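You operate a simulated robot arm through the tools that you are given. There is no shell and no other tool.

Carry out the task below with a simulated robot arm. There is one attempt and no reset: what you move stays moved.

Task
Crimp the white can on the turntable at 27.0 mm.
Fine: set the grey dial; red switch off, turn the can under the head by the star knob, red switch on again, then push the lever down.

The check looks at the end state, three seconds after you hand in, the way a careful person would. Anything else that was tipped, shoved, dropped, spilled or broken makes it a failure.

Robot
A 7-joint arm with a two-finger parallel gripper, fixed in place. Base frame: the origin is at the foot of the arm, x ahead of it, y to its left, z up. Units: m, rad, N and s.
With the tool pointing down near the work surface it reaches from about 0.16 to 0.52 m from the base axis. Its first joint turns from -2.897 to 2.897 rad. Payload 3.43 kg.
The TCP is the grasp point between the finger pads, 0.03 m short of the fingertips. In the tool frame z runs along the fingers and y along their closing line. Largest opening 0.094 m; finger width 0.028, thickness 0.01; the body of the gripper, 0.05 by 0.096 m, starts 0.055 m behind the TCP.
Orientation is told as [roll, pitch, yaw] about the base's x, y, z axes, in that order, counted from this pose: with the fingers straight down and closing along the base's y, the tool's x points along the base's -x, its y along +y and its z along -z.

Tools
- The arm moves only by the tool apply_moves. Its argument "deltas" is a list of rows, each an object of numbers (a shift or turn left out is 0, a gripper value left out holds the last): "gripper": the gripper command, from -1 (shut) to 1 (fully open), values between in proportion; "tx", "ty", "tz": the shift along the tool's x, y, z in cm; "rx", "ry", "rz": the turn, a rotation vector about the tool's x, y, z in degrees. In form: [{"gripper": .., "tx": .., "ty": .., "tz": .., "rx": .., "ry": .., "rz": ..}, ...]. A call has 1 to 20 rows; each row shifts and turns the commanded pose from where the row before left it, along the tool's axes as they then stand. Each row takes 0.2 s and may step no farther than 0.05 m and 0.15 rad from the row before; otherwise, or with a gripper value out of range, the whole call is refused. A pose out of reach is approached as far as the arm can. The call stops where the force on the tool passes 40 N (or 10 N more than at its start, if that is more) or the arm is blocked; 0.2 s more then pass. The fingers move at their own pace (about 0.108 m/s each) and stop on an object; they squeeze with about 32 N. The grip force told is the motor's: it shows also when the fingers shut on nothing. Time passes only in rows, and 0.2 s behind the last, so rows that do not move let the fingers close. It gives the time, the measured TCP pose, the force on the tool (base axes), the opening and the grip force at its end, in the units of the frame above (readings bear some noise), with the torque about the TCP (base axes, N m) and any sound that the robot's microphone picked up.
- Cameras (640 x 400 px; columns grow to the right, rows downward): "scene" is fixed at [0.3989, 0.6496, 1.6007]; the picture's right is [-0.94, -0.33, 0.00], its down [-0.23, 0.66, -0.71] and it looks along [0.23, -0.67, -0.70] (base axes); focal length 232 px, centre (320, 200). "wrist" rides on the gripper at [0.076, 0.014, -0.102] in the tool frame; the picture's right is [-0.18, 0.98, 0.00], its down [-0.75, -0.14, -0.64] and it looks along [-0.63, -0.12, 0.77] (tool axes); focal length 243 px, centre (320, 200). There is no depth. A picture from a camera that has moved, and an enlarged one, comes with that camera's place and axes in the base frame and with its lens.
- grab_frame(camera): a new picture of that camera. It takes no simulated time.
- move_column(by): slides the trunk up (or, below 0, down) by that many m; the arm rides with it, the base frame stays. It gives what a move gives, with no picture.
- inspect(camera, box): a new picture of the part [left, top, right, bottom] of that camera's present view, enlarged. It takes no simulated time.
- close_job(): hands the job in; it is judged then, once.

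Nothing tells you positions but the pictures and the camera data. Unless the task says otherwise, let go and move clear before handing in.

The tools are called after "Call:" by a JSON object that holds its "name" and its "arguments". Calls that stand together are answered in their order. apply_moves: Moves the arm, as the interface text tells. Its arguments: {"type":"object","properties":{"deltas":{"type":"array","items":{"type":"object","properties":{"gripper":{"type":"number"},"tx":{"type":"number"},"ty":{"type":"number"},"tz":{"type":"number"},"rx":{"type":"number"},"ry":{"type":"number"},"rz":{"type":"number"}}}}},"required":["deltas"]} The other tools are called the same way: move_column (by) slides the trunk up or down; grab_frame (camera) takes a picture; inspect (camera, box) takes an enlarged picture of a part of a camera's view; close_job () hands the job in.

At the start:

```text
time_s: 0.0
tcp_pos: [0.5271, -0.0972, 1.2543]
orientation: [0.0, -0.001, 0.003]
force: [-0.5, 1.0, 0.0]
ft_torque: [0.03, 0.02, 0.02]
grip_width: 0.0941
grasp_force: 0.0
trunk travel left (down, up): [-0.3, 0.29]
```

scene: 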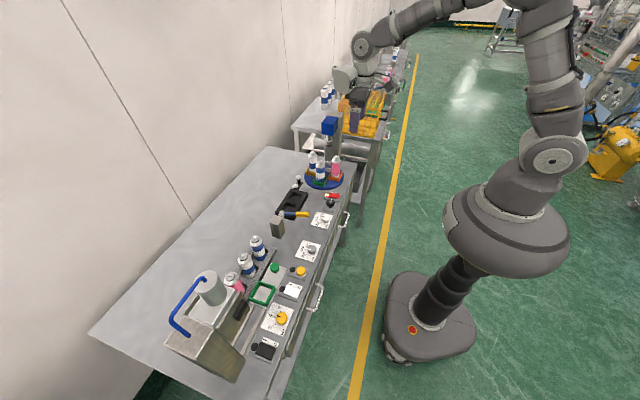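
wrist: 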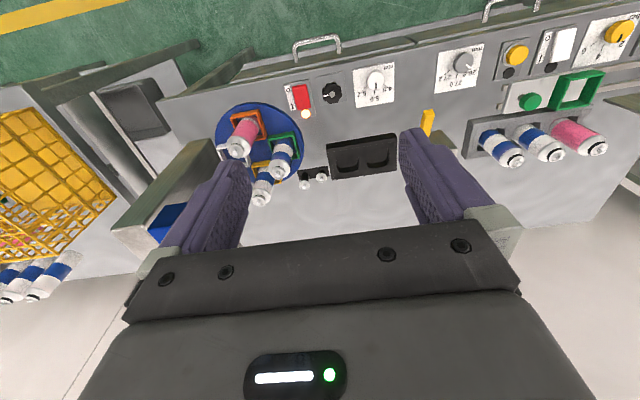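

I see a bench with a turntable carrying cans, a red switch, a black star knob, two dials (one grey, one white?), and a lever. I'll enlarge the views to find each item before moving.

Call:
{"name": "inspect", "arguments": {"camera": "scene", "box": [260, 100, 380, 175]}}

Call:
{"name": "inspect", "arguments": {"camera": "scene", "box": [260, 160, 380, 235]}}

Call:
{"name": "inspect", "arguments": {"camera": "wrist", "box": [200, 50, 424, 190]}}

Call:
{"name": "inspect", "arguments": {"camera": "wrist", "box": [400, 0, 640, 150]}}

Call:
{"name": "inspect", "arguments": {"camera": "scene", "box": [160, 220, 360, 345]}}

```text
5.33 times, centred on (320, 138) of scene
camera zoom: at [0.3989, 0.6496, 1.6007], right [-0.94, -0.33, 0.0], down [-0.23, 0.66, -0.71], along [0.23, -0.67, -0.7], focal length 1238 px, centre (320, 533)
```

zoom: 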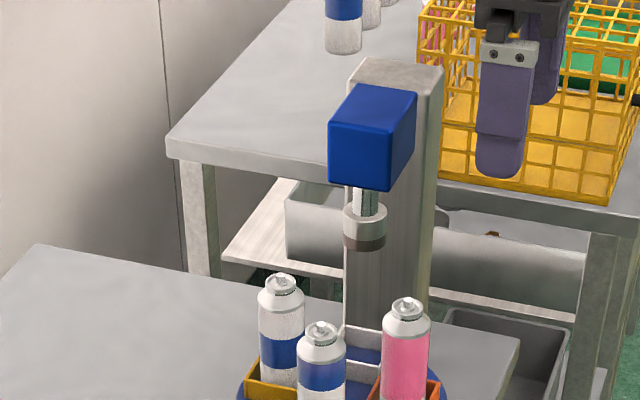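

```text
5.33 times, centred on (320, 198) of scene
camera zoom: at [0.3989, 0.6496, 1.6007], right [-0.94, -0.33, 0.0], down [-0.23, 0.66, -0.71], along [0.23, -0.67, -0.7], focal length 1238 px, centre (320, 213)
```

zoom: 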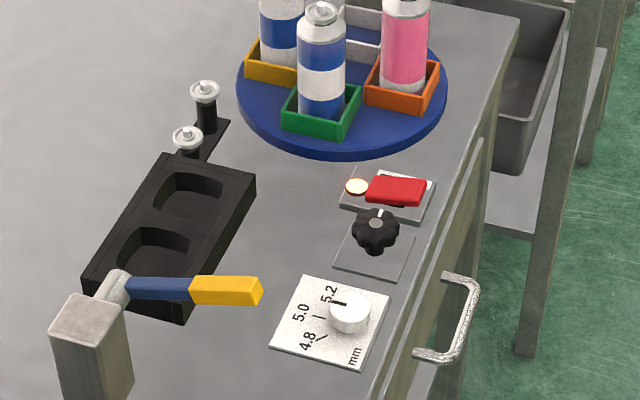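

```text
2.86 times, centred on (312, 120) of wrist
camera zoom: at [0.4504, -0.0805, 1.3556], right [0.18, 0.98, 0.0], down [0.75, -0.14, 0.64], along [0.63, -0.12, -0.77], focal length 693 px, centre (343, 429)
```

zoom: 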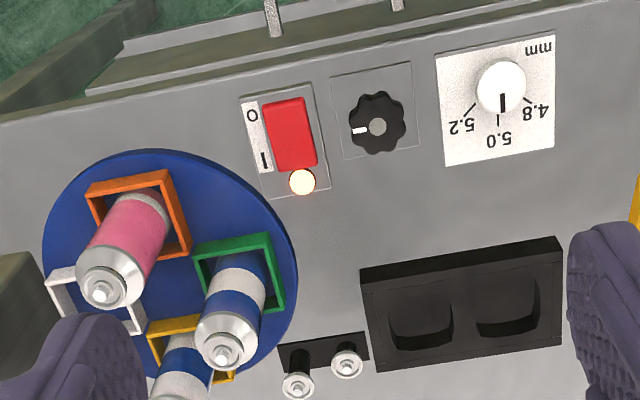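

```text
2.67 times, centred on (520, 75) of wrist
camera zoom: at [0.4504, -0.0805, 1.3556], right [0.18, 0.98, 0.0], down [0.75, -0.14, 0.64], along [0.63, -0.12, -0.77], focal length 647 px, centre (-213, 533)
```

zoom: 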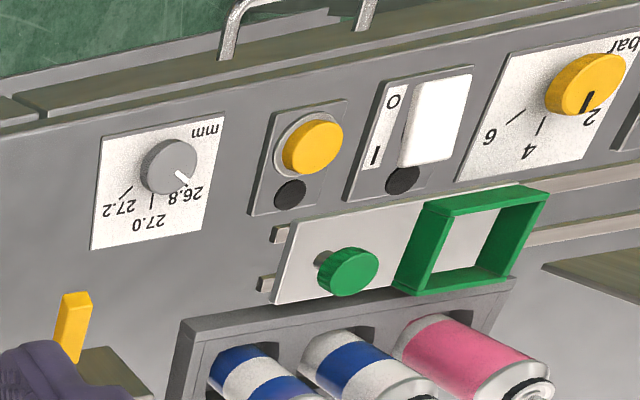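

```text
3.20 times, centred on (260, 282) of scene
camera zoom: at [0.3989, 0.6496, 1.6007], right [-0.94, -0.33, 0.0], down [-0.23, 0.66, -0.71], along [0.23, -0.67, -0.7], focal length 743 px, centre (512, -64)
```

zoom: 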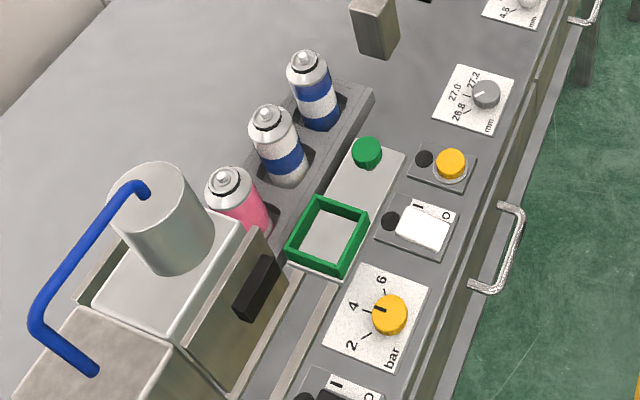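

The grey dial (scale 26.8/27.0/27.2) appears to be at about (0.596, 0.175, 0.82). The red switch is at about (0.603, -0.149), the star knob at (0.606, -0.084), the lever tip at (0.64, 0.083, 0.915) and the turntable centre at (0.69, -0.27). I'll first fly above the grey dial at a safe height, to check reach and get a close look.

Call:
{"name": "apply_moves", "arguments": {"deltas": [{"tx": -1.5, "ty": 4.5}, {"tx": -1.5, "ty": 4.5}, {"tx": -1.5, "ty": 4.5}, {"tx": -1.5, "ty": 4.5}, {"tx": -0.9, "ty": 4.5}, {"ty": 4.5}, {"tz": 4.5}, {"tz": 4.5}, {"tz": 4.5}, {}]}}

Call:
{"name": "grab_frame", "arguments": {"camera": "wrist"}}

Call:
{"name": "grab_frame", "arguments": {"camera": "scene"}}

```text
time_s: 2.2
tcp_pos: [0.5941, 0.1715, 1.117]
orientation: [-0.001, 0.0, 0.0]
force: [0.6, 0.8, 0.4]
ft_torque: [0.0, 0.0, 0.02]
grip_width: 0.094
grasp_force: 0.2
trunk travel left (down, up): [-0.3, 0.29]
```

```text
taken
camera wrist: at [0.5178, 0.1874, 1.2191], right [0.18, 0.98, 0.0], down [0.75, -0.14, 0.64], along [0.63, -0.12, -0.77], focal length 243 px, centre (320, 200)
```

wrist: 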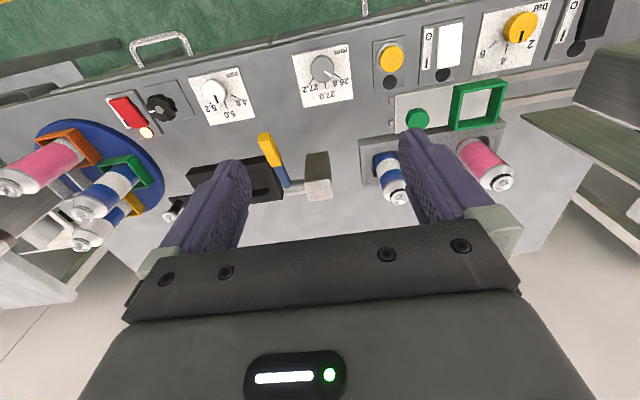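

```text
taken
```

scene: 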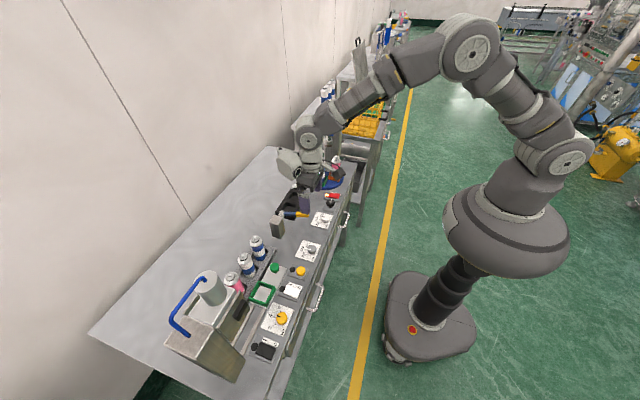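

The dial is almost directly below the TCP, and the arm reached that pose fully. Next I'll zoom in on the dial and on the turntable from here.

Call:
{"name": "inspect", "arguments": {"camera": "wrist", "box": [280, 35, 368, 110]}}

Call:
{"name": "inspect", "arguments": {"camera": "wrist", "box": [0, 60, 240, 255]}}

Call:
{"name": "inspect", "arguments": {"camera": "scene", "box": [260, 190, 340, 270]}}

```text
5.33 times, centred on (324, 72) of wrist
camera zoom: at [0.5178, 0.1874, 1.2191], right [0.18, 0.98, 0.0], down [0.75, -0.14, 0.64], along [0.63, -0.12, -0.77], focal length 1294 px, centre (299, 880)
```

zoom: 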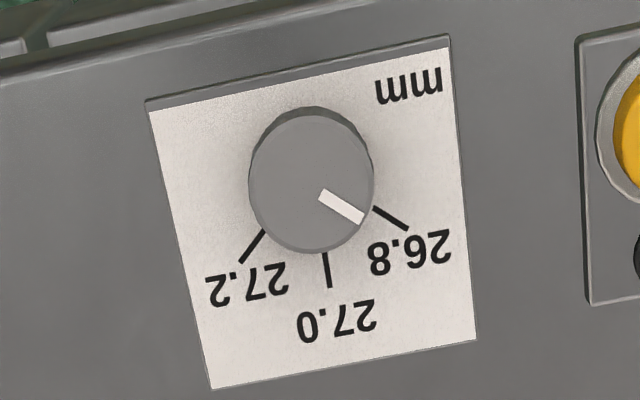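

```text
2.05 times, centred on (120, 158) of wrist
camera zoom: at [0.5178, 0.1874, 1.2191], right [0.18, 0.98, 0.0], down [0.75, -0.14, 0.64], along [0.63, -0.12, -0.77], focal length 498 px, centre (730, 287)
```

zoom: 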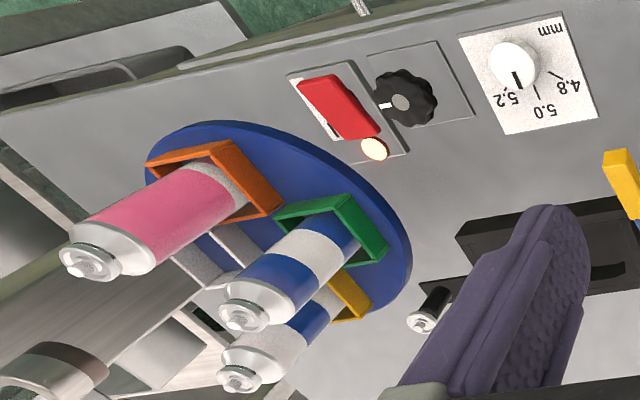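

```text
5.00 times, centred on (300, 230) of scene
camera zoom: at [0.3989, 0.6496, 1.6007], right [-0.94, -0.33, 0.0], down [-0.23, 0.66, -0.71], along [0.23, -0.67, -0.7], focal length 1161 px, centre (420, 50)
```

zoom: 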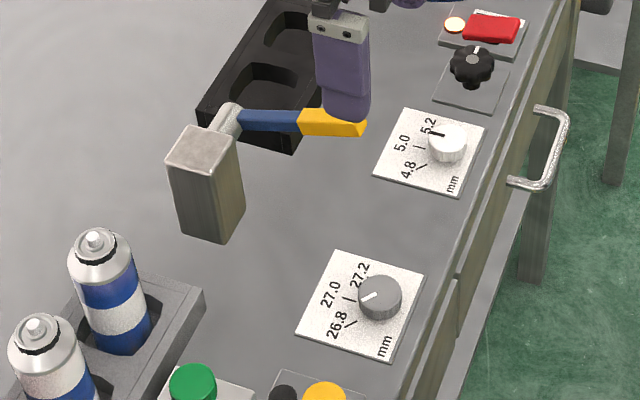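

The pointer sits at about 26.8, which I measure as roughly 52° anticlockwise from the 27.0 mark (the 27.0 mark points straight ahead along +x). I'll descend closer over the knob and look again before gripping it.

Call:
{"name": "apply_moves", "arguments": {"deltas": [{"tx": -0.4, "ty": 0.45, "tz": 4, "gripper": 0.5}, {"tz": 4}, {"tz": 4}, {"tz": 4}, {}, {}]}}

Call:
{"name": "grab_frame", "arguments": {"camera": "wrist"}}

Call:
{"name": "inspect", "arguments": {"camera": "wrist", "box": [260, 60, 380, 160]}}

```text
time_s: 3.6
tcp_pos: [0.6012, 0.1801, 0.9623]
orientation: [-0.001, -0.001, 0.001]
force: [-0.1, -0.6, 0.1]
ft_torque: [-0.04, 0.01, -0.01]
grip_width: 0.0703
grasp_force: 0.0
trunk travel left (down, up): [-0.3, 0.29]
```

```text
taken
camera wrist: at [0.5241, 0.1952, 1.0635], right [0.18, 0.98, 0.0], down [0.75, -0.14, 0.64], along [0.63, -0.12, -0.77], focal length 243 px, centre (320, 200)
```

wrist: 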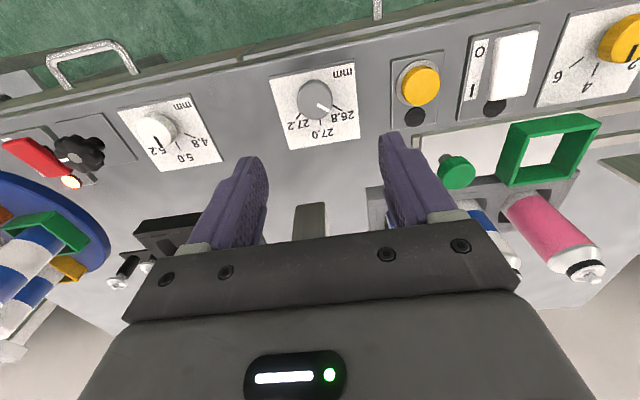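

```text
4.00 times, centred on (320, 110) of wrist
camera zoom: at [0.5241, 0.1952, 1.0635], right [0.18, 0.98, 0.0], down [0.75, -0.14, 0.64], along [0.63, -0.12, -0.77], focal length 970 px, centre (320, 560)
```

zoom: 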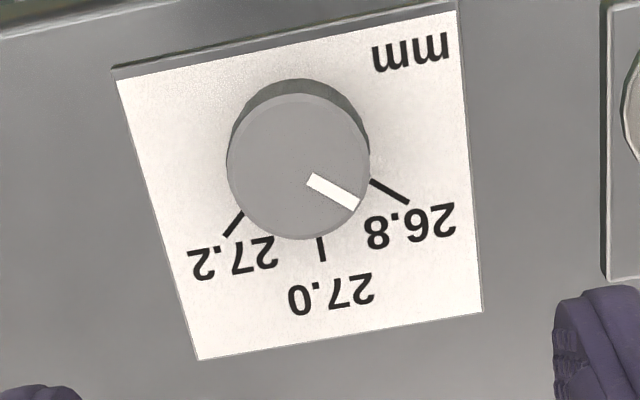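

The TCP is about 5 mm too far in +y relative to the knob, and the knob top is at about z≈0.824. I'll correct for that and descend to just above the knob, then check alignment.

Call:
{"name": "apply_moves", "arguments": {"deltas": [{"tx": 0.12, "ty": -0.48}, {"tz": 4}, {"tz": 4}, {"tz": 1.5}, {}, {}]}}

Call:
{"name": "grab_frame", "arguments": {"camera": "wrist"}}

Call:
{"name": "inspect", "arguments": {"camera": "scene", "box": [270, 190, 350, 270]}}

```text
time_s: 5.0
tcp_pos: [0.5962, 0.1724, 0.8659]
orientation: [0.001, 0.0, -0.001]
force: [0.3, -0.6, -0.1]
ft_torque: [-0.03, 0.01, -0.01]
grip_width: 0.0706
grasp_force: 0.1
trunk travel left (down, up): [-0.3, 0.29]
```

```text
taken
camera wrist: at [0.5223, 0.1891, 0.9679], right [0.18, 0.98, 0.0], down [0.75, -0.14, 0.64], along [0.63, -0.12, -0.77], focal length 243 px, centre (320, 200)
```

wrist: 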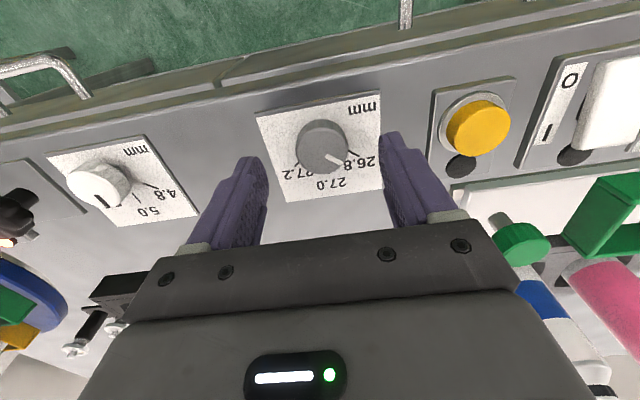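

```text
5.00 times, centred on (310, 230) of scene
camera zoom: at [0.3989, 0.6496, 1.6007], right [-0.94, -0.33, 0.0], down [-0.23, 0.66, -0.71], along [0.23, -0.67, -0.7], focal length 1161 px, centre (370, 50)
```

zoom: 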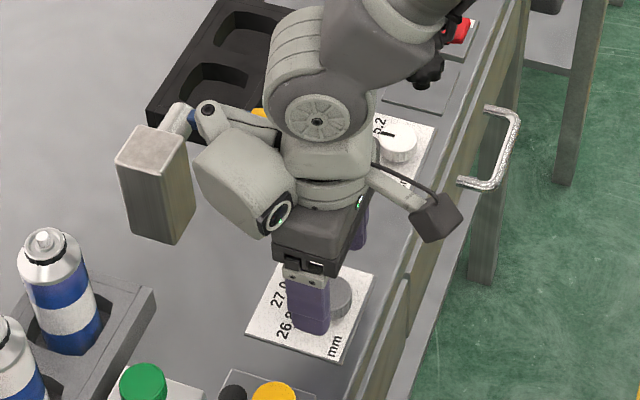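

Alignment looks good, with the knob centred between the fingers. I'll ease down in small steps while watching the force.

Call:
{"name": "apply_moves", "arguments": {"deltas": [{"tz": 0.6}, {"tz": 0.6}, {"tz": 0.6}, {}]}}

Call:
{"name": "inspect", "arguments": {"camera": "wrist", "box": [220, 80, 420, 240]}}

Call:
{"name": "inspect", "arguments": {"camera": "scene", "box": [290, 225, 340, 265]}}

```text
time_s: 6.0
tcp_pos: [0.5992, 0.1739, 0.8453]
orientation: [0.001, 0.0, -0.003]
force: [-0.3, -0.8, -0.4]
ft_torque: [0.02, -0.01, -0.03]
grip_width: 0.0708
grasp_force: 0.0
trunk travel left (down, up): [-0.3, 0.29]
```

```text
2.50 times, centred on (320, 160) of wrist
camera zoom: at [0.523, 0.1888, 0.9473], right [0.18, 0.98, 0.0], down [0.75, -0.14, 0.64], along [0.63, -0.12, -0.77], focal length 606 px, centre (320, 300)
```

zoom: 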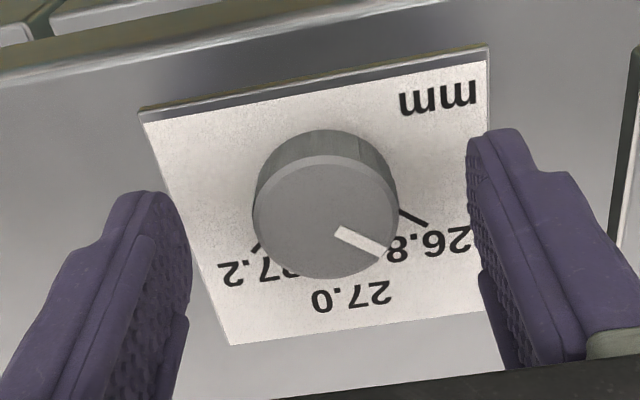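

```text
10.00 times, centred on (315, 245) of scene
camera zoom: at [0.3989, 0.6496, 1.6007], right [-0.94, -0.33, 0.0], down [-0.23, 0.66, -0.71], along [0.23, -0.67, -0.7], focal length 2322 px, centre (370, -250)
```

zoom: 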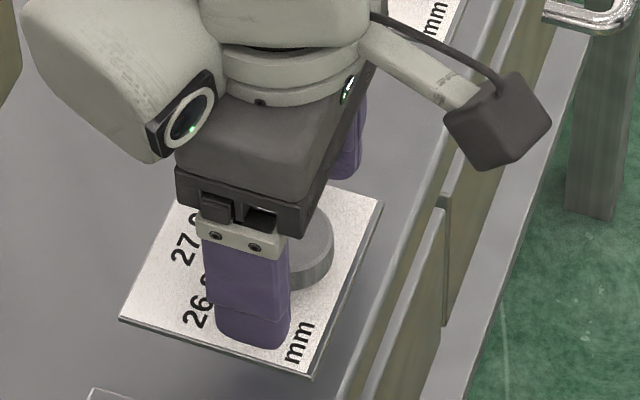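

Call:
{"name": "apply_moves", "arguments": {"deltas": [{"tz": 0.3}, {"gripper": -1}, {}, {}, {}]}}

Call:
{"name": "inspect", "arguments": {"camera": "wrist", "box": [220, 80, 420, 240]}}

```text
time_s: 7.2
tcp_pos: [0.5984, 0.1737, 0.8417]
orientation: [0.0, 0.0, 0.0]
force: [1.8, 5.8, 0.3]
ft_torque: [0.3, -0.17, -0.15]
grip_width: 0.0328
grasp_force: 44.9
trunk travel left (down, up): [-0.3, 0.29]
```

```text
2.50 times, centred on (320, 160) of wrist
camera zoom: at [0.5229, 0.1902, 0.9441], right [0.18, 0.98, 0.0], down [0.75, -0.14, 0.64], along [0.63, -0.12, -0.77], focal length 606 px, centre (320, 300)
```

zoom: 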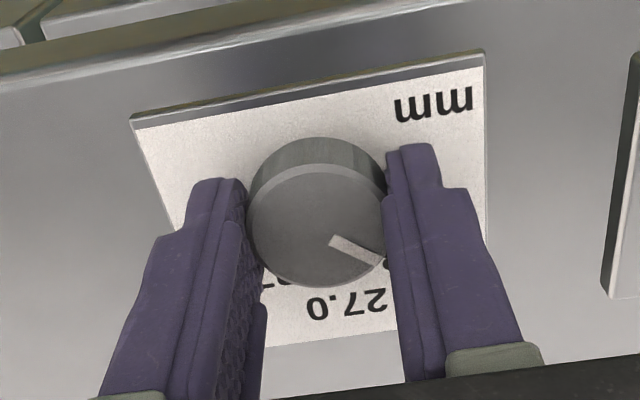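

The knob is gripped. I'll turn it clockwise (seen from above) about 40° first, then check the pointer.

Call:
{"name": "apply_moves", "arguments": {"deltas": [{"rz": 8}, {"rz": 8}, {"rz": 8}, {"rz": 8}, {"rz": 8}, {}, {}]}}

Call:
{"name": "grab_frame", "arguments": {"camera": "wrist"}}

Call:
{"name": "inspect", "arguments": {"camera": "wrist", "box": [220, 80, 420, 240]}}

```text
time_s: 8.8
tcp_pos: [0.5994, 0.1743, 0.8425]
orientation: [-0.002, 0.001, -0.7]
force: [4.0, 7.9, -12.2]
ft_torque: [0.51, -0.01, -0.03]
grip_width: 0.0332
grasp_force: 44.8
trunk travel left (down, up): [-0.3, 0.29]
```

```text
taken
camera wrist: at [0.5502, 0.2359, 0.9442], right [0.77, 0.63, 0.0], down [0.49, -0.59, 0.64], along [0.41, -0.5, -0.77], focal length 243 px, centre (320, 200)
```

wrist: 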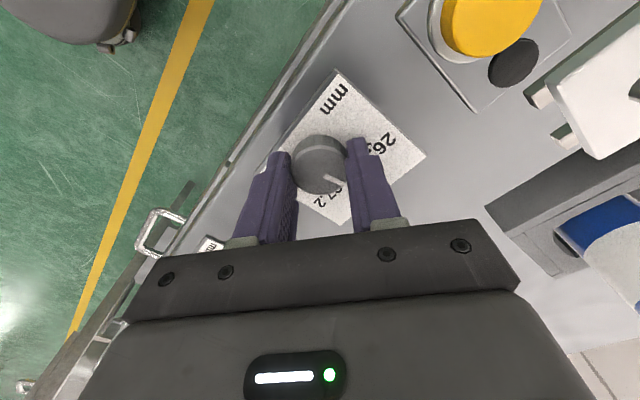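

```text
2.50 times, centred on (320, 160) of wrist
camera zoom: at [0.5502, 0.2359, 0.9442], right [0.77, 0.63, 0.0], down [0.49, -0.59, 0.64], along [0.41, -0.5, -0.77], focal length 606 px, centre (320, 300)
```

zoom: 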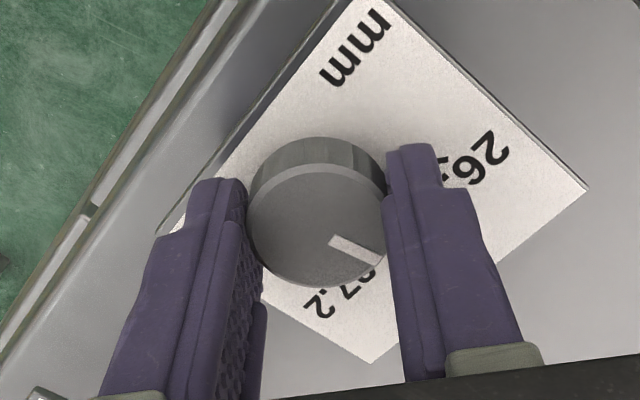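

The knob follows without slip. I'll turn the remaining ~11°, release, rotate back and check the pointer.

Call:
{"name": "apply_moves", "arguments": {"deltas": [{"rz": 5.5}, {"rz": 5.5}, {}, {}]}}

Call:
{"name": "apply_moves", "arguments": {"deltas": [{"gripper": 0.5}, {}, {}, {"tz": -1.5}, {"tz": -3}, {"tz": -3}, {"tz": -2}, {}]}}

Call:
{"name": "grab_frame", "arguments": {"camera": "wrist"}}

Call:
{"name": "inspect", "arguments": {"camera": "wrist", "box": [260, 60, 380, 160]}}

```text
time_s: 9.8
tcp_pos: [0.6003, 0.1738, 0.8425]
orientation: [-0.001, 0.0, -0.891]
force: [1.4, 4.9, -11.1]
ft_torque: [0.52, 0.32, 0.0]
grip_width: 0.0328
grasp_force: 44.7
trunk travel left (down, up): [-0.3, 0.29]
```

```text
time_s: 11.6
tcp_pos: [0.5967, 0.1746, 0.9378]
orientation: [0.0, -0.002, -0.889]
force: [0.1, 0.0, 1.1]
ft_torque: [-0.01, -0.03, 0.0]
grip_width: 0.0703
grasp_force: 0.1
trunk travel left (down, up): [-0.3, 0.29]
```

```text
taken
camera wrist: at [0.5602, 0.2435, 1.0398], right [0.88, 0.47, 0.0], down [0.36, -0.67, 0.64], along [0.3, -0.56, -0.77], focal length 243 px, centre (320, 200)
```

wrist: 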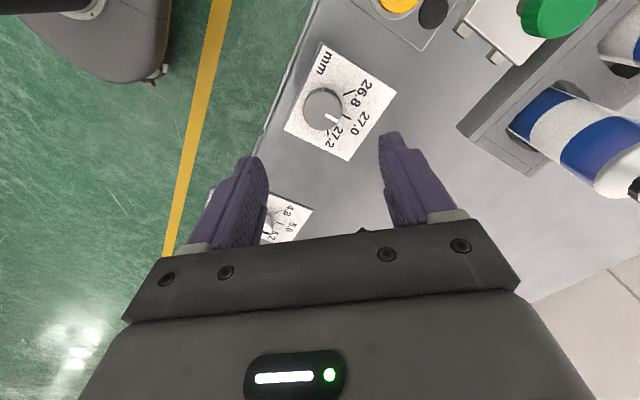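

```text
4.00 times, centred on (320, 110) of wrist
camera zoom: at [0.5602, 0.2435, 1.0398], right [0.88, 0.47, 0.0], down [0.36, -0.67, 0.64], along [0.3, -0.56, -0.77], focal length 970 px, centre (320, 560)
```

zoom: 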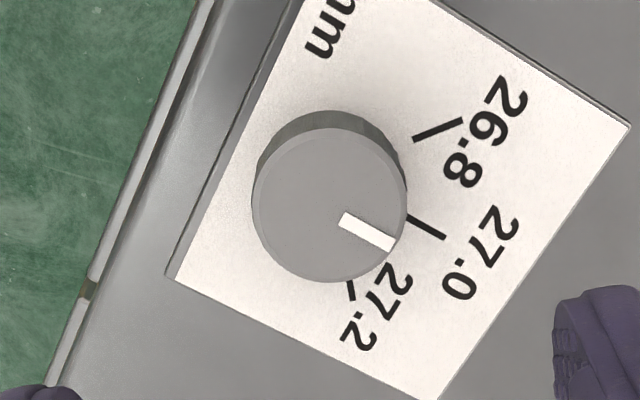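

The pointer is close to 27.0. I'll rotate back to yaw 0 so that I can sight along the 27.0 mark and check it accurately.

Call:
{"name": "apply_moves", "arguments": {"deltas": [{"rz": -8.5}, {"rz": -8.5}, {"rz": -8.5}, {"rz": -8.5}, {"rz": -8.5}, {"rz": -8.5}, {}, {}]}}

Call:
{"name": "inspect", "arguments": {"camera": "wrist", "box": [270, 70, 370, 145]}}

```text
time_s: 13.4
tcp_pos: [0.5988, 0.1741, 0.9377]
orientation: [0.0, 0.0, -0.001]
force: [0.4, -0.3, 0.7]
ft_torque: [0.02, -0.02, -0.04]
grip_width: 0.0704
grasp_force: 0.0
trunk travel left (down, up): [-0.3, 0.29]
```

```text
5.33 times, centred on (320, 108) of wrist
camera zoom: at [0.5221, 0.1896, 1.0401], right [0.18, 0.98, 0.0], down [0.75, -0.14, 0.64], along [0.63, -0.12, -0.77], focal length 1294 px, centre (320, 693)
```

zoom: 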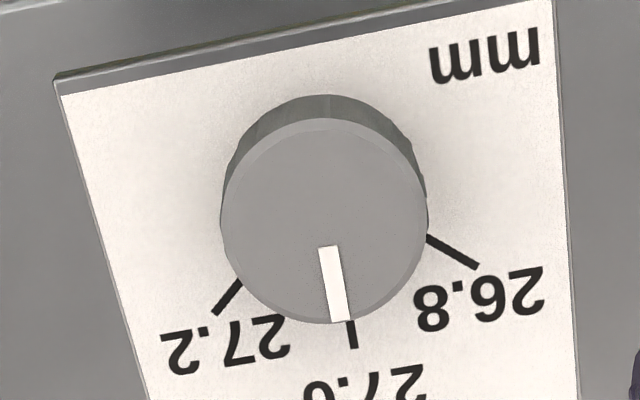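

The dial now points exactly along the 27.0 mark. Before going to the red switch, I need to know how the wrist's outer link hangs so that it doesn't hit the cans, so I'm looking at the arm's shape.

Call:
{"name": "inspect", "arguments": {"camera": "scene", "box": [255, 150, 365, 270]}}

Call:
{"name": "grab_frame", "arguments": {"camera": "scene"}}

```text
3.33 times, centred on (310, 210) of scene
camera zoom: at [0.3989, 0.6496, 1.6007], right [-0.94, -0.33, 0.0], down [-0.23, 0.66, -0.71], along [0.23, -0.67, -0.7], focal length 774 px, centre (353, 167)
```

zoom: 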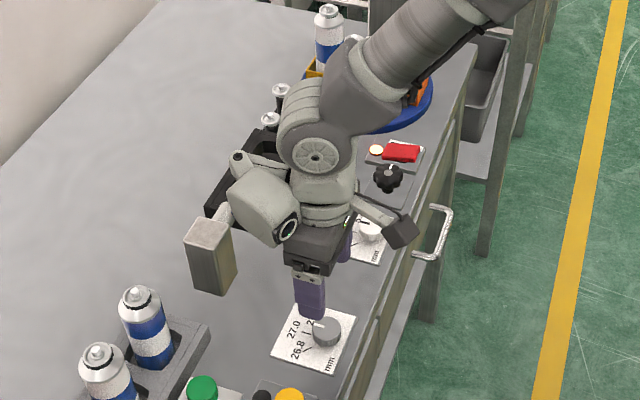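

```text
taken
```

scene: 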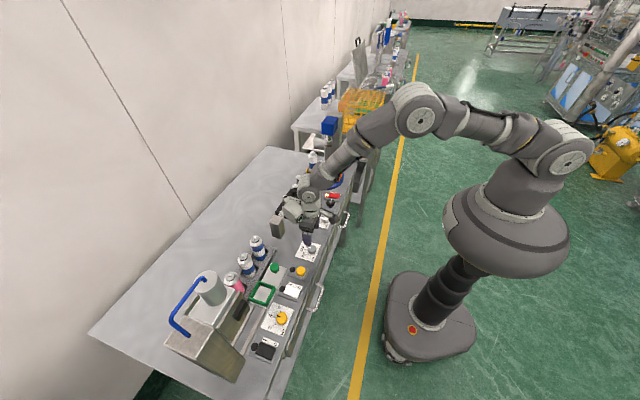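

The wrist link hangs outward past the gripper, so near the cans I'll tilt the fingers forward about 20° to keep it high and back. I'm raising the arm, closing the gripper and moving to a point above and behind the red switch.

Call:
{"name": "apply_moves", "arguments": {"deltas": [{"tz": -4}, {"tz": -4}, {"tz": -4, "gripper": -1}, {"ty": -4.6, "tx": 0.5}, {"ty": -4.6, "tx": 0.5}, {"ty": -4.6, "tx": 0.5}, {"ty": -4.6, "tx": 0.5}, {"ty": -4.6, "tx": 0.5}, {"ty": -4.6, "tx": 0.5}, {"ty": -4.6, "tx": 0.5}, {}, {}]}}

Call:
{"name": "grab_frame", "arguments": {"camera": "wrist"}}

Call:
{"name": "inspect", "arguments": {"camera": "scene", "box": [255, 110, 375, 210]}}

```text
time_s: 16.0
tcp_pos: [0.5658, -0.1447, 1.0623]
orientation: [-0.001, -0.002, -0.003]
force: [-0.2, 0.5, -0.2]
ft_torque: [0.0, 0.03, 0.02]
grip_width: 0.0
grasp_force: 32.1
trunk travel left (down, up): [-0.3, 0.29]
```

```text
taken
camera wrist: at [0.4891, -0.1292, 1.1641], right [0.18, 0.98, 0.0], down [0.75, -0.14, 0.64], along [0.63, -0.12, -0.77], focal length 243 px, centre (320, 200)
```

wrist: 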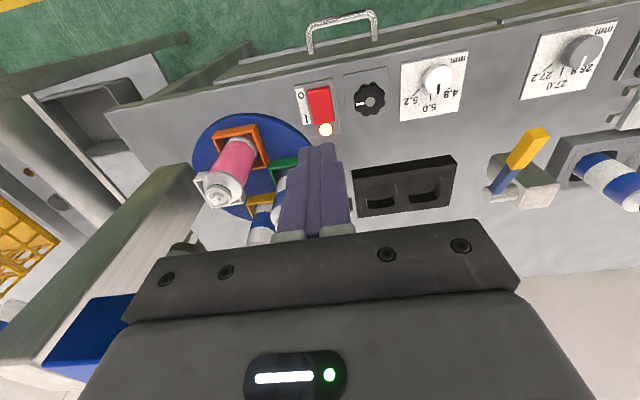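

```text
4.00 times, centred on (315, 160) of scene
camera zoom: at [0.3989, 0.6496, 1.6007], right [-0.94, -0.33, 0.0], down [-0.23, 0.66, -0.71], along [0.23, -0.67, -0.7], focal length 929 px, centre (340, 360)
```

zoom: 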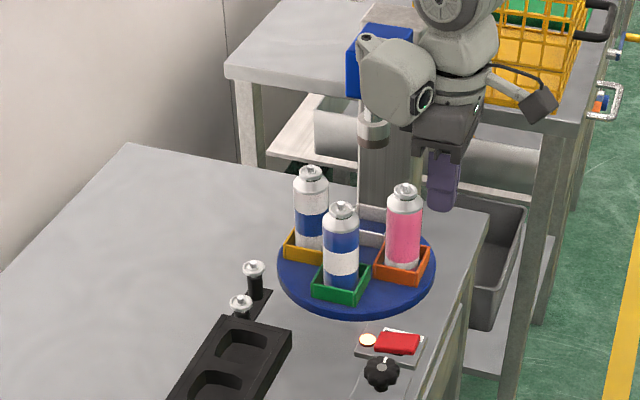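

The can in the yellow nest is the white one (white with a blue band), and the head stands over the empty white nest on the -y side. Next I'll zoom in on the switch and knob.

Call:
{"name": "inspect", "arguments": {"camera": "wrist", "box": [280, 65, 400, 145]}}

Call:
{"name": "inspect", "arguments": {"camera": "scene", "box": [310, 180, 350, 215]}}

```text
5.00 times, centred on (340, 105) of wrist
camera zoom: at [0.4891, -0.1292, 1.1641], right [0.18, 0.98, 0.0], down [0.75, -0.14, 0.64], along [0.63, -0.12, -0.77], focal length 1213 px, centre (220, 675)
```

zoom: 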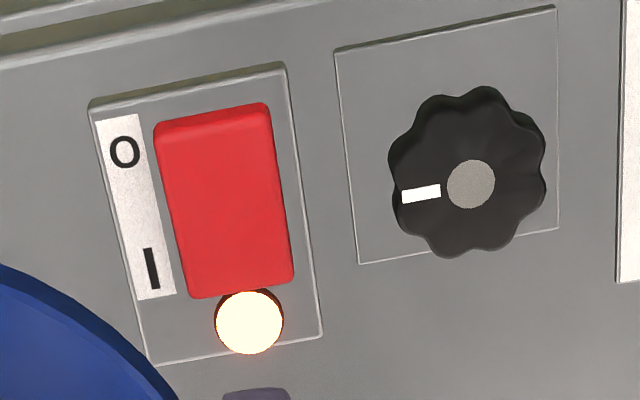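

```text
11.43 times, centred on (330, 198) of scene
camera zoom: at [0.3989, 0.6496, 1.6007], right [-0.94, -0.33, 0.0], down [-0.23, 0.66, -0.71], along [0.23, -0.67, -0.7], focal length 2653 px, centre (206, 229)
```

zoom: 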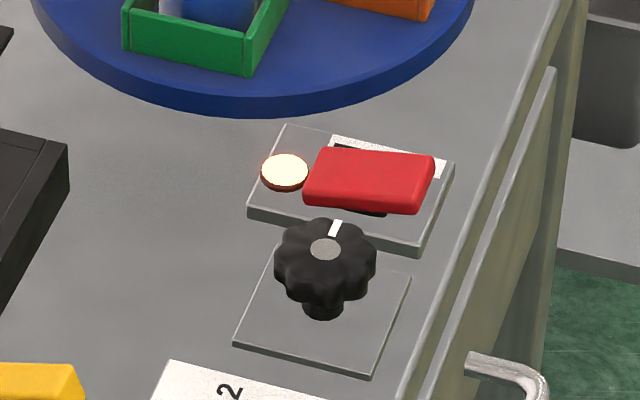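

The switch is about 3.9 cm ahead and 0.5 cm to the -y side of the tool, with its "0" end raised toward the robot. I'll tilt the fingers forward 20° and descend to a few cm above the "0" end.

Call:
{"name": "apply_moves", "arguments": {"deltas": [{"ty": -0.5, "ry": -6.67}, {"ry": -6.67}, {"ry": -6.66}, {"tx": -2.35, "tz": 0.86}, {"tx": 1.23, "tz": 3.38}, {"tx": 1.23, "tz": 3.38}, {"tx": 1.23, "tz": 3.38}, {"tx": 1.23, "tz": 3.38}, {"tx": 0.68, "tz": 1.88}, {}, {}]}}

Call:
{"name": "grab_frame", "arguments": {"camera": "wrist"}}

Call:
{"name": "inspect", "arguments": {"camera": "scene", "box": [275, 130, 375, 220]}}

```text
time_s: 18.4
tcp_pos: [0.5877, -0.1551, 0.8961]
orientation: [0.001, -0.349, -0.002]
force: [0.2, -0.1, 0.5]
ft_torque: [0.0, 0.04, -0.02]
grip_width: 0.0
grasp_force: 32.2
trunk travel left (down, up): [-0.3, 0.29]
```

```text
taken
camera wrist: at [0.4809, -0.1389, 0.9659], right [0.17, 0.98, 0.06], down [0.49, -0.14, 0.86], along [0.86, -0.12, -0.5], focal length 243 px, centre (320, 200)
```

wrist: 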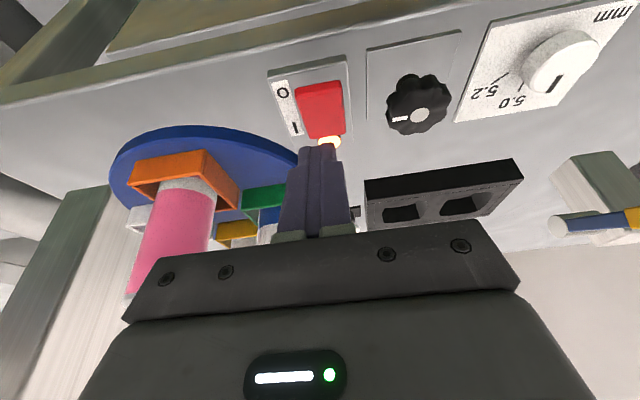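

```text
4.44 times, centred on (325, 175) of scene
camera zoom: at [0.3989, 0.6496, 1.6007], right [-0.94, -0.33, 0.0], down [-0.23, 0.66, -0.71], along [0.23, -0.67, -0.7], focal length 1032 px, centre (298, 311)
```

zoom: 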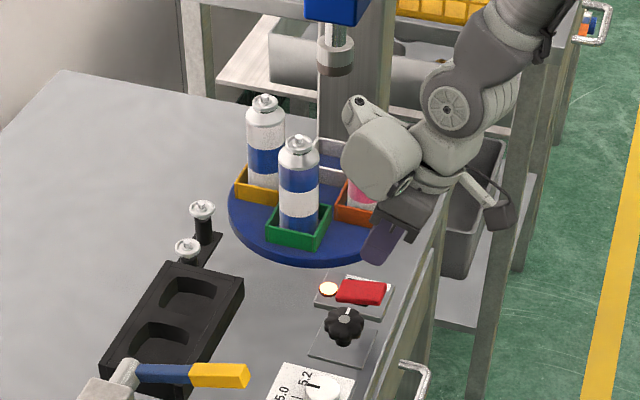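

Relative to the fingertip, the "0" end is lined up in x, with about 4 mm still to correct in y. I'll descend slowly to press the "0" side.

Call:
{"name": "apply_moves", "arguments": {"deltas": [{"ty": 0.4}, {"tx": 0.34, "tz": 0.94}, {"tx": 0.34, "tz": 0.94}, {"tx": 0.17, "tz": 0.47}, {"tx": 0.1, "tz": 0.28}, {"tx": 0.1, "tz": 0.28}, {}]}}

Call:
{"name": "inspect", "arguments": {"camera": "wrist", "box": [240, 60, 440, 180]}}

Call:
{"name": "inspect", "arguments": {"camera": "scene", "box": [300, 160, 360, 215]}}

```text
time_s: 20.0
tcp_pos: [0.5884, -0.15, 0.8629]
orientation: [0.001, -0.35, 0.0]
force: [-0.8, 0.6, 0.5]
ft_torque: [0.0, 0.01, 0.0]
grip_width: 0.0003
grasp_force: 32.2
trunk travel left (down, up): [-0.3, 0.29]
```

```text
3.20 times, centred on (340, 120) of wrist
camera zoom: at [0.4815, -0.134, 0.9325], right [0.17, 0.98, 0.06], down [0.49, -0.14, 0.86], along [0.86, -0.12, -0.5], focal length 776 px, centre (256, 456)
```

zoom: 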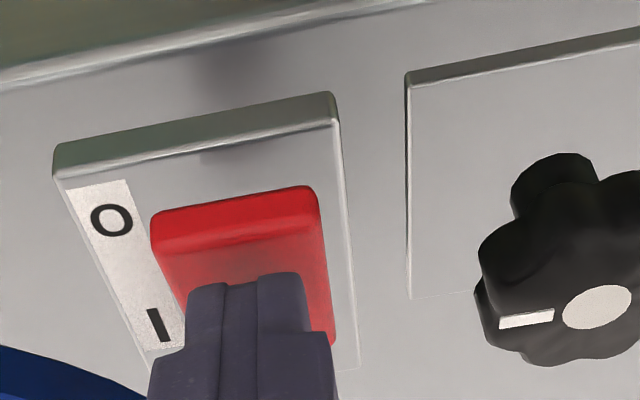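

```text
7.27 times, centred on (330, 188) of scene
camera zoom: at [0.3989, 0.6496, 1.6007], right [-0.94, -0.33, 0.0], down [-0.23, 0.66, -0.71], along [0.23, -0.67, -0.7], focal length 1688 px, centre (247, 291)
```

zoom: 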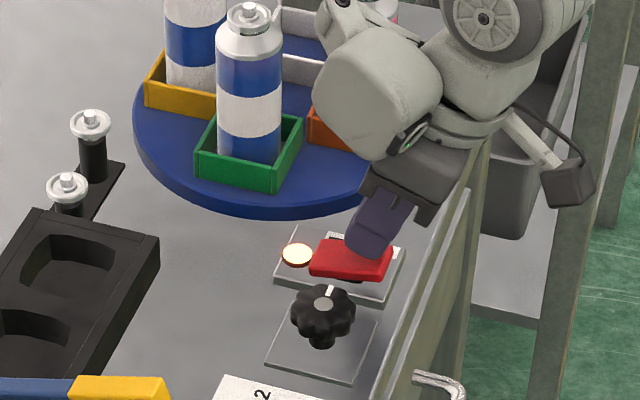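

No contact yet. I'll nudge 3 mm forward for a secure contact and press down in small steps.

Call:
{"name": "apply_moves", "arguments": {"deltas": [{"tx": -0.28, "tz": 0.1}, {"tx": 0.07, "tz": 0.19}, {"tx": 0.07, "tz": 0.19}, {"tx": 0.07, "tz": 0.19}, {"tx": 0.07, "tz": 0.19}, {}]}}

Call:
{"name": "inspect", "arguments": {"camera": "wrist", "box": [240, 60, 440, 180]}}

```text
time_s: 21.4
tcp_pos: [0.5911, -0.1506, 0.8548]
orientation: [-0.001, -0.349, -0.002]
force: [-0.6, 0.4, -0.8]
ft_torque: [0.02, -0.01, 0.01]
grip_width: 0.0002
grasp_force: 32.4
trunk travel left (down, up): [-0.3, 0.29]
```

```text
3.20 times, centred on (340, 120) of wrist
camera zoom: at [0.4847, -0.1335, 0.924], right [0.17, 0.98, 0.06], down [0.49, -0.14, 0.86], along [0.86, -0.12, -0.5], focal length 776 px, centre (256, 456)
```

zoom: 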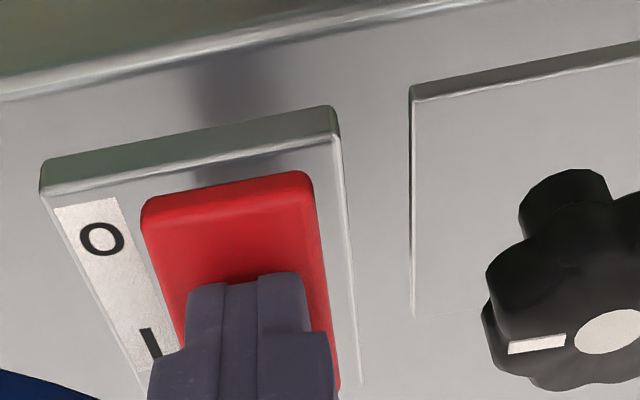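

Call:
{"name": "apply_moves", "arguments": {"deltas": [{"tx": 0.07, "tz": 0.19}, {"tx": 0.07, "tz": 0.19}, {"tx": 0.07, "tz": 0.19}, {}]}}

Call:
{"name": "inspect", "arguments": {"camera": "wrist", "box": [240, 60, 440, 180]}}

Call:
{"name": "inspect", "arguments": {"camera": "scene", "box": [310, 170, 360, 215]}}

```text
time_s: 22.2
tcp_pos: [0.5914, -0.1489, 0.8532]
orientation: [-0.002, -0.355, 0.001]
force: [-15.3, 4.6, 27.3]
ft_torque: [0.1, 0.61, 0.05]
grip_width: 0.0001
grasp_force: 31.9
trunk travel left (down, up): [-0.3, 0.29]
stopped in row 4: the force on the tool passed its limit at 41 N (the readings are from after the stop); the commanded pose is now the measured one
```

```text
3.20 times, centred on (340, 120) of wrist
camera zoom: at [0.4841, -0.1334, 0.9226], right [0.17, 0.98, 0.06], down [0.48, -0.14, 0.86], along [0.86, -0.12, -0.5], focal length 776 px, centre (256, 456)
```

zoom: 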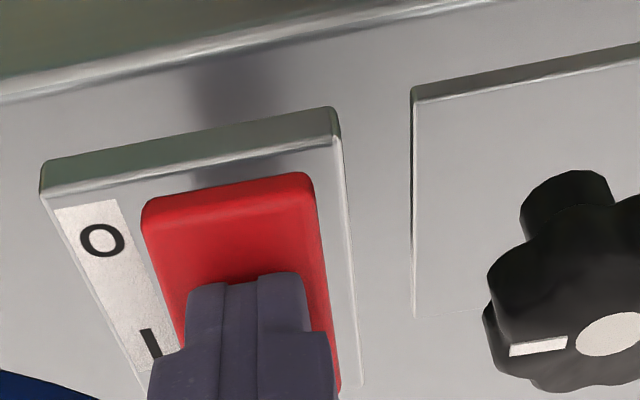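

```text
8.89 times, centred on (335, 192) of scene
camera zoom: at [0.3989, 0.6496, 1.6007], right [-0.94, -0.33, 0.0], down [-0.23, 0.66, -0.71], along [0.23, -0.67, -0.7], focal length 2064 px, centre (187, 267)
```

zoom: 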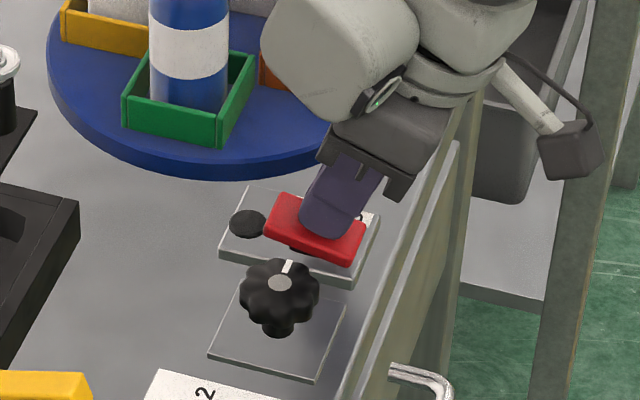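

The switch flipped: the lamp is dark and the "I" end is raised. I'll lift straight up, un-tilt, open the gripper and move above the star knob.

Call:
{"name": "apply_moves", "arguments": {"deltas": [{"tx": -0.34, "tz": -0.94}, {"tx": -1.03, "tz": -2.82}, {"tx": -1.03, "tz": -2.82}, {"tx": -1.03, "tz": -2.82}, {"ry": 6.67}, {"ry": 6.67}, {"ry": 6.67, "gripper": 0.5}, {"ty": 3.3}, {"ty": 3.2}, {}, {}]}}

Call:
{"name": "grab_frame", "arguments": {"camera": "wrist"}}

Call:
{"name": "inspect", "arguments": {"camera": "scene", "box": [275, 130, 375, 220]}}

```text
time_s: 24.6
tcp_pos: [0.5952, -0.083, 0.9523]
orientation: [0.001, -0.004, -0.001]
force: [0.7, 0.4, -0.5]
ft_torque: [-0.01, 0.05, 0.01]
grip_width: 0.0704
grasp_force: 0.0
trunk travel left (down, up): [-0.3, 0.29]
```

```text
taken
camera wrist: at [0.5182, -0.0666, 1.0536], right [0.19, 0.98, 0.0], down [0.75, -0.14, 0.65], along [0.63, -0.12, -0.76], focal length 243 px, centre (320, 200)
```

wrist: 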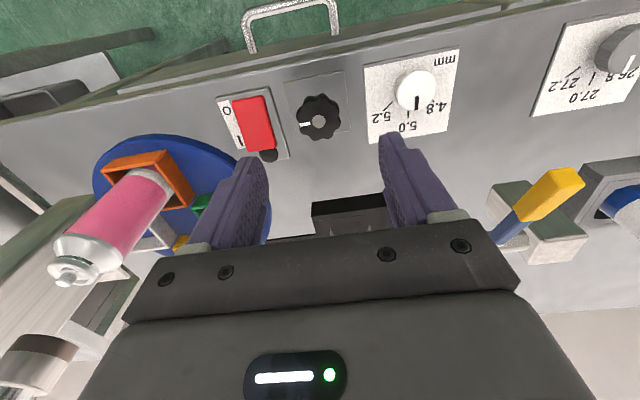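

```text
4.44 times, centred on (325, 175) of scene
camera zoom: at [0.3989, 0.6496, 1.6007], right [-0.94, -0.33, 0.0], down [-0.23, 0.66, -0.71], along [0.23, -0.67, -0.7], focal length 1032 px, centre (298, 311)
```

zoom: 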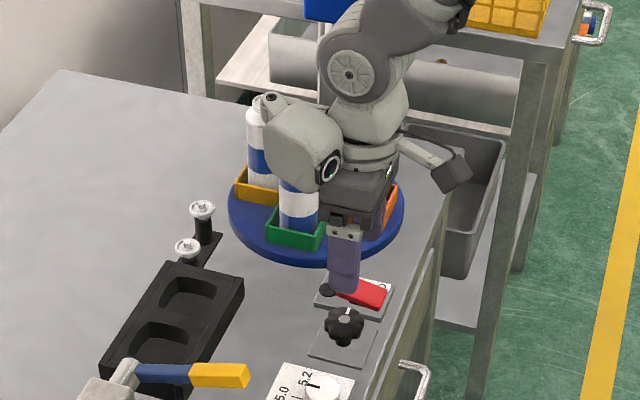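

The lamp is off. I'm above the star knob now and will zoom in for precise alignment.

Call:
{"name": "inspect", "arguments": {"camera": "wrist", "box": [270, 70, 370, 145]}}

Call:
{"name": "inspect", "arguments": {"camera": "wrist", "box": [40, 80, 300, 300]}}

```text
5.33 times, centred on (320, 108) of wrist
camera zoom: at [0.5182, -0.0666, 1.0536], right [0.19, 0.98, 0.0], down [0.75, -0.14, 0.65], along [0.63, -0.12, -0.76], focal length 1294 px, centre (320, 693)
```

zoom: 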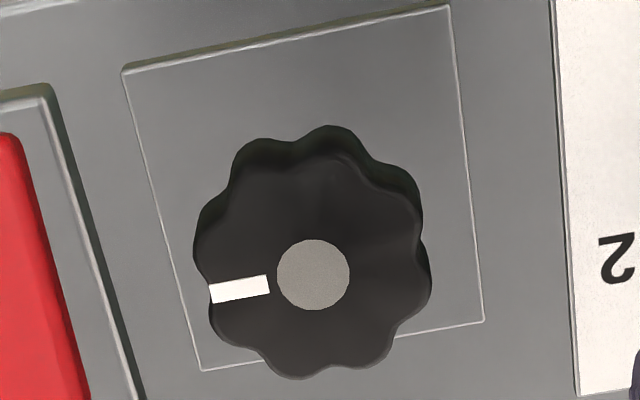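

```text
1.82 times, centred on (170, 190) of wrist
camera zoom: at [0.5182, -0.0666, 1.0536], right [0.19, 0.98, 0.0], down [0.75, -0.14, 0.65], along [0.63, -0.12, -0.76], focal length 441 px, centre (593, 218)
```

zoom: 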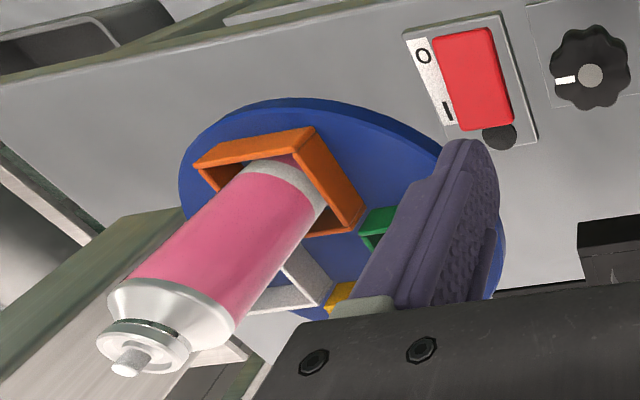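

The knob's centre is about 9.5 mm ahead and 2.5 mm to -y of the tool, with its top at z≈0.837. I'll use a narrower opening to stay clear of the switch plate, then align and descend.

Call:
{"name": "apply_moves", "arguments": {"deltas": [{"tx": -0.95, "ty": -0.25, "gripper": 0.15}, {"tz": 3}, {"tz": 3}, {"tz": 2}, {}, {}]}}

Call:
{"name": "inspect", "arguments": {"camera": "wrist", "box": [220, 80, 420, 240]}}

Call:
{"name": "inspect", "arguments": {"camera": "scene", "box": [300, 165, 360, 220]}}

```text
time_s: 26.0
tcp_pos: [0.6044, -0.0856, 0.8712]
orientation: [0.0, -0.005, -0.003]
force: [-0.2, 0.6, -0.5]
ft_torque: [-0.01, 0.0, 0.01]
grip_width: 0.0541
grasp_force: 0.0
trunk travel left (down, up): [-0.3, 0.29]
```

```text
2.50 times, centred on (320, 160) of wrist
camera zoom: at [0.5285, -0.0691, 0.9724], right [0.19, 0.98, 0.0], down [0.75, -0.14, 0.65], along [0.63, -0.12, -0.76], focal length 606 px, centre (320, 300)
```

zoom: 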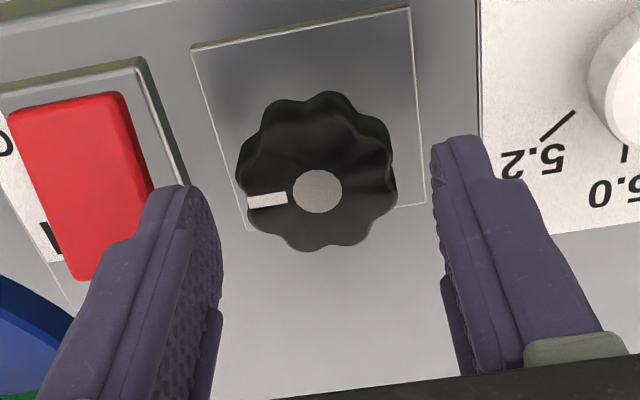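

```text
7.27 times, centred on (330, 192) of scene
camera zoom: at [0.3989, 0.6496, 1.6007], right [-0.94, -0.33, 0.0], down [-0.23, 0.66, -0.71], along [0.23, -0.67, -0.7], focal length 1688 px, centre (247, 254)
```

zoom: 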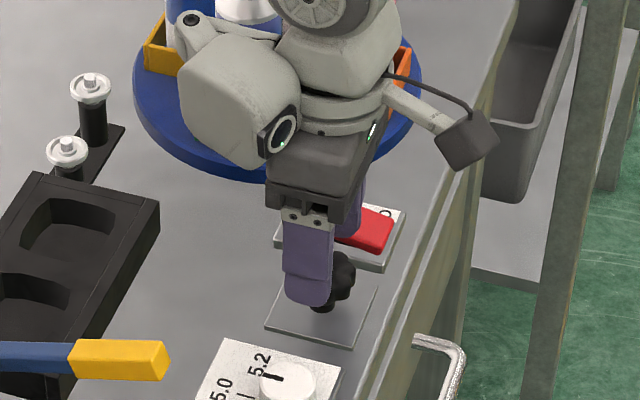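

Alignment is good. I'll narrow slightly, go down around the knob, and grip it.

Call:
{"name": "apply_moves", "arguments": {"deltas": [{"gripper": 0.06}, {"tz": 0.9}, {"tz": 0.8}, {"tz": 0.7}, {}]}}

Call:
{"name": "inspect", "arguments": {"camera": "wrist", "box": [220, 80, 420, 240]}}

Call:
{"name": "inspect", "arguments": {"camera": "scene", "box": [300, 165, 360, 220]}}

```text
time_s: 27.2
tcp_pos: [0.603, -0.0858, 0.847]
orientation: [0.0, -0.006, -0.001]
force: [0.4, 0.1, -0.5]
ft_torque: [0.04, 0.03, -0.02]
grip_width: 0.0497
grasp_force: 0.1
trunk travel left (down, up): [-0.3, 0.29]
```

```text
2.50 times, centred on (320, 160) of wrist
camera zoom: at [0.5268, -0.0705, 0.9489], right [0.19, 0.98, 0.0], down [0.75, -0.14, 0.65], along [0.63, -0.12, -0.76], focal length 606 px, centre (320, 300)
```

zoom: 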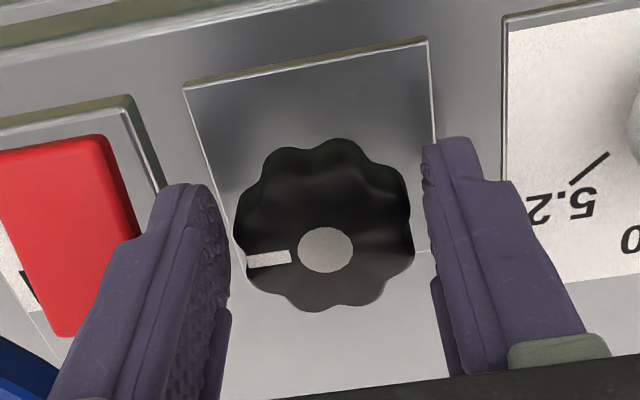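

```text
7.27 times, centred on (330, 192) of scene
camera zoom: at [0.3989, 0.6496, 1.6007], right [-0.94, -0.33, 0.0], down [-0.23, 0.66, -0.71], along [0.23, -0.67, -0.7], focal length 1688 px, centre (247, 254)
```

zoom: 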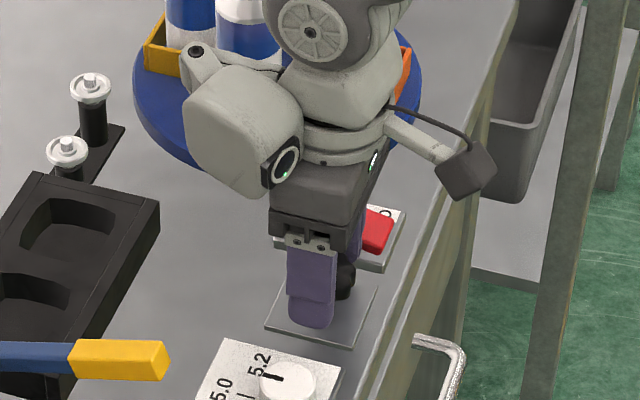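

Call:
{"name": "apply_moves", "arguments": {"deltas": [{"gripper": -1}, {}, {}, {"rz": 7.5}, {"rz": 7.5}, {"rz": 7.5}, {}]}}

Call:
{"name": "grab_frame", "arguments": {"camera": "wrist"}}

Call:
{"name": "inspect", "arguments": {"camera": "scene", "box": [275, 130, 375, 220]}}

```text
time_s: 28.8
tcp_pos: [0.6029, -0.0846, 0.8473]
orientation: [0.002, -0.003, -0.395]
force: [-4.0, 16.9, 4.7]
ft_torque: [0.86, 0.9, -0.02]
grip_width: 0.0401
grasp_force: 44.8
trunk travel left (down, up): [-0.3, 0.29]
```

```text
taken
camera wrist: at [0.5383, -0.0411, 0.9489], right [0.55, 0.84, 0.0], down [0.64, -0.42, 0.64], along [0.54, -0.35, -0.76], focal length 243 px, centre (320, 200)
```

wrist: 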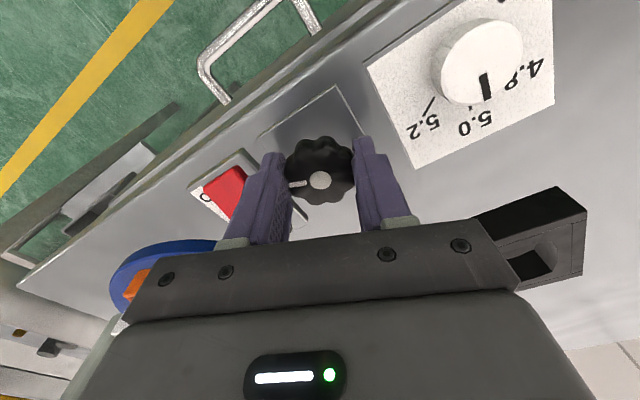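

```text
4.44 times, centred on (325, 175) of scene
camera zoom: at [0.3989, 0.6496, 1.6007], right [-0.94, -0.33, 0.0], down [-0.23, 0.66, -0.71], along [0.23, -0.67, -0.7], focal length 1032 px, centre (298, 311)
```

zoom: 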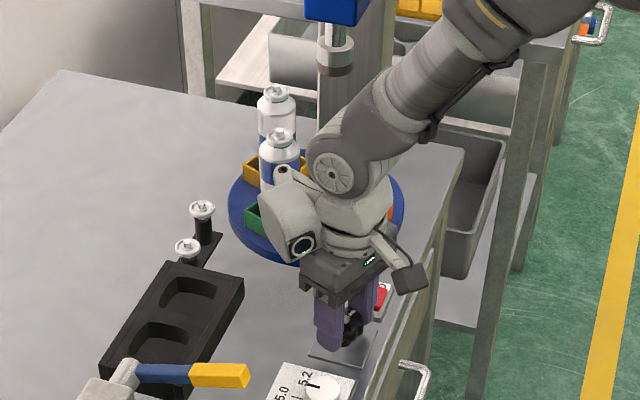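

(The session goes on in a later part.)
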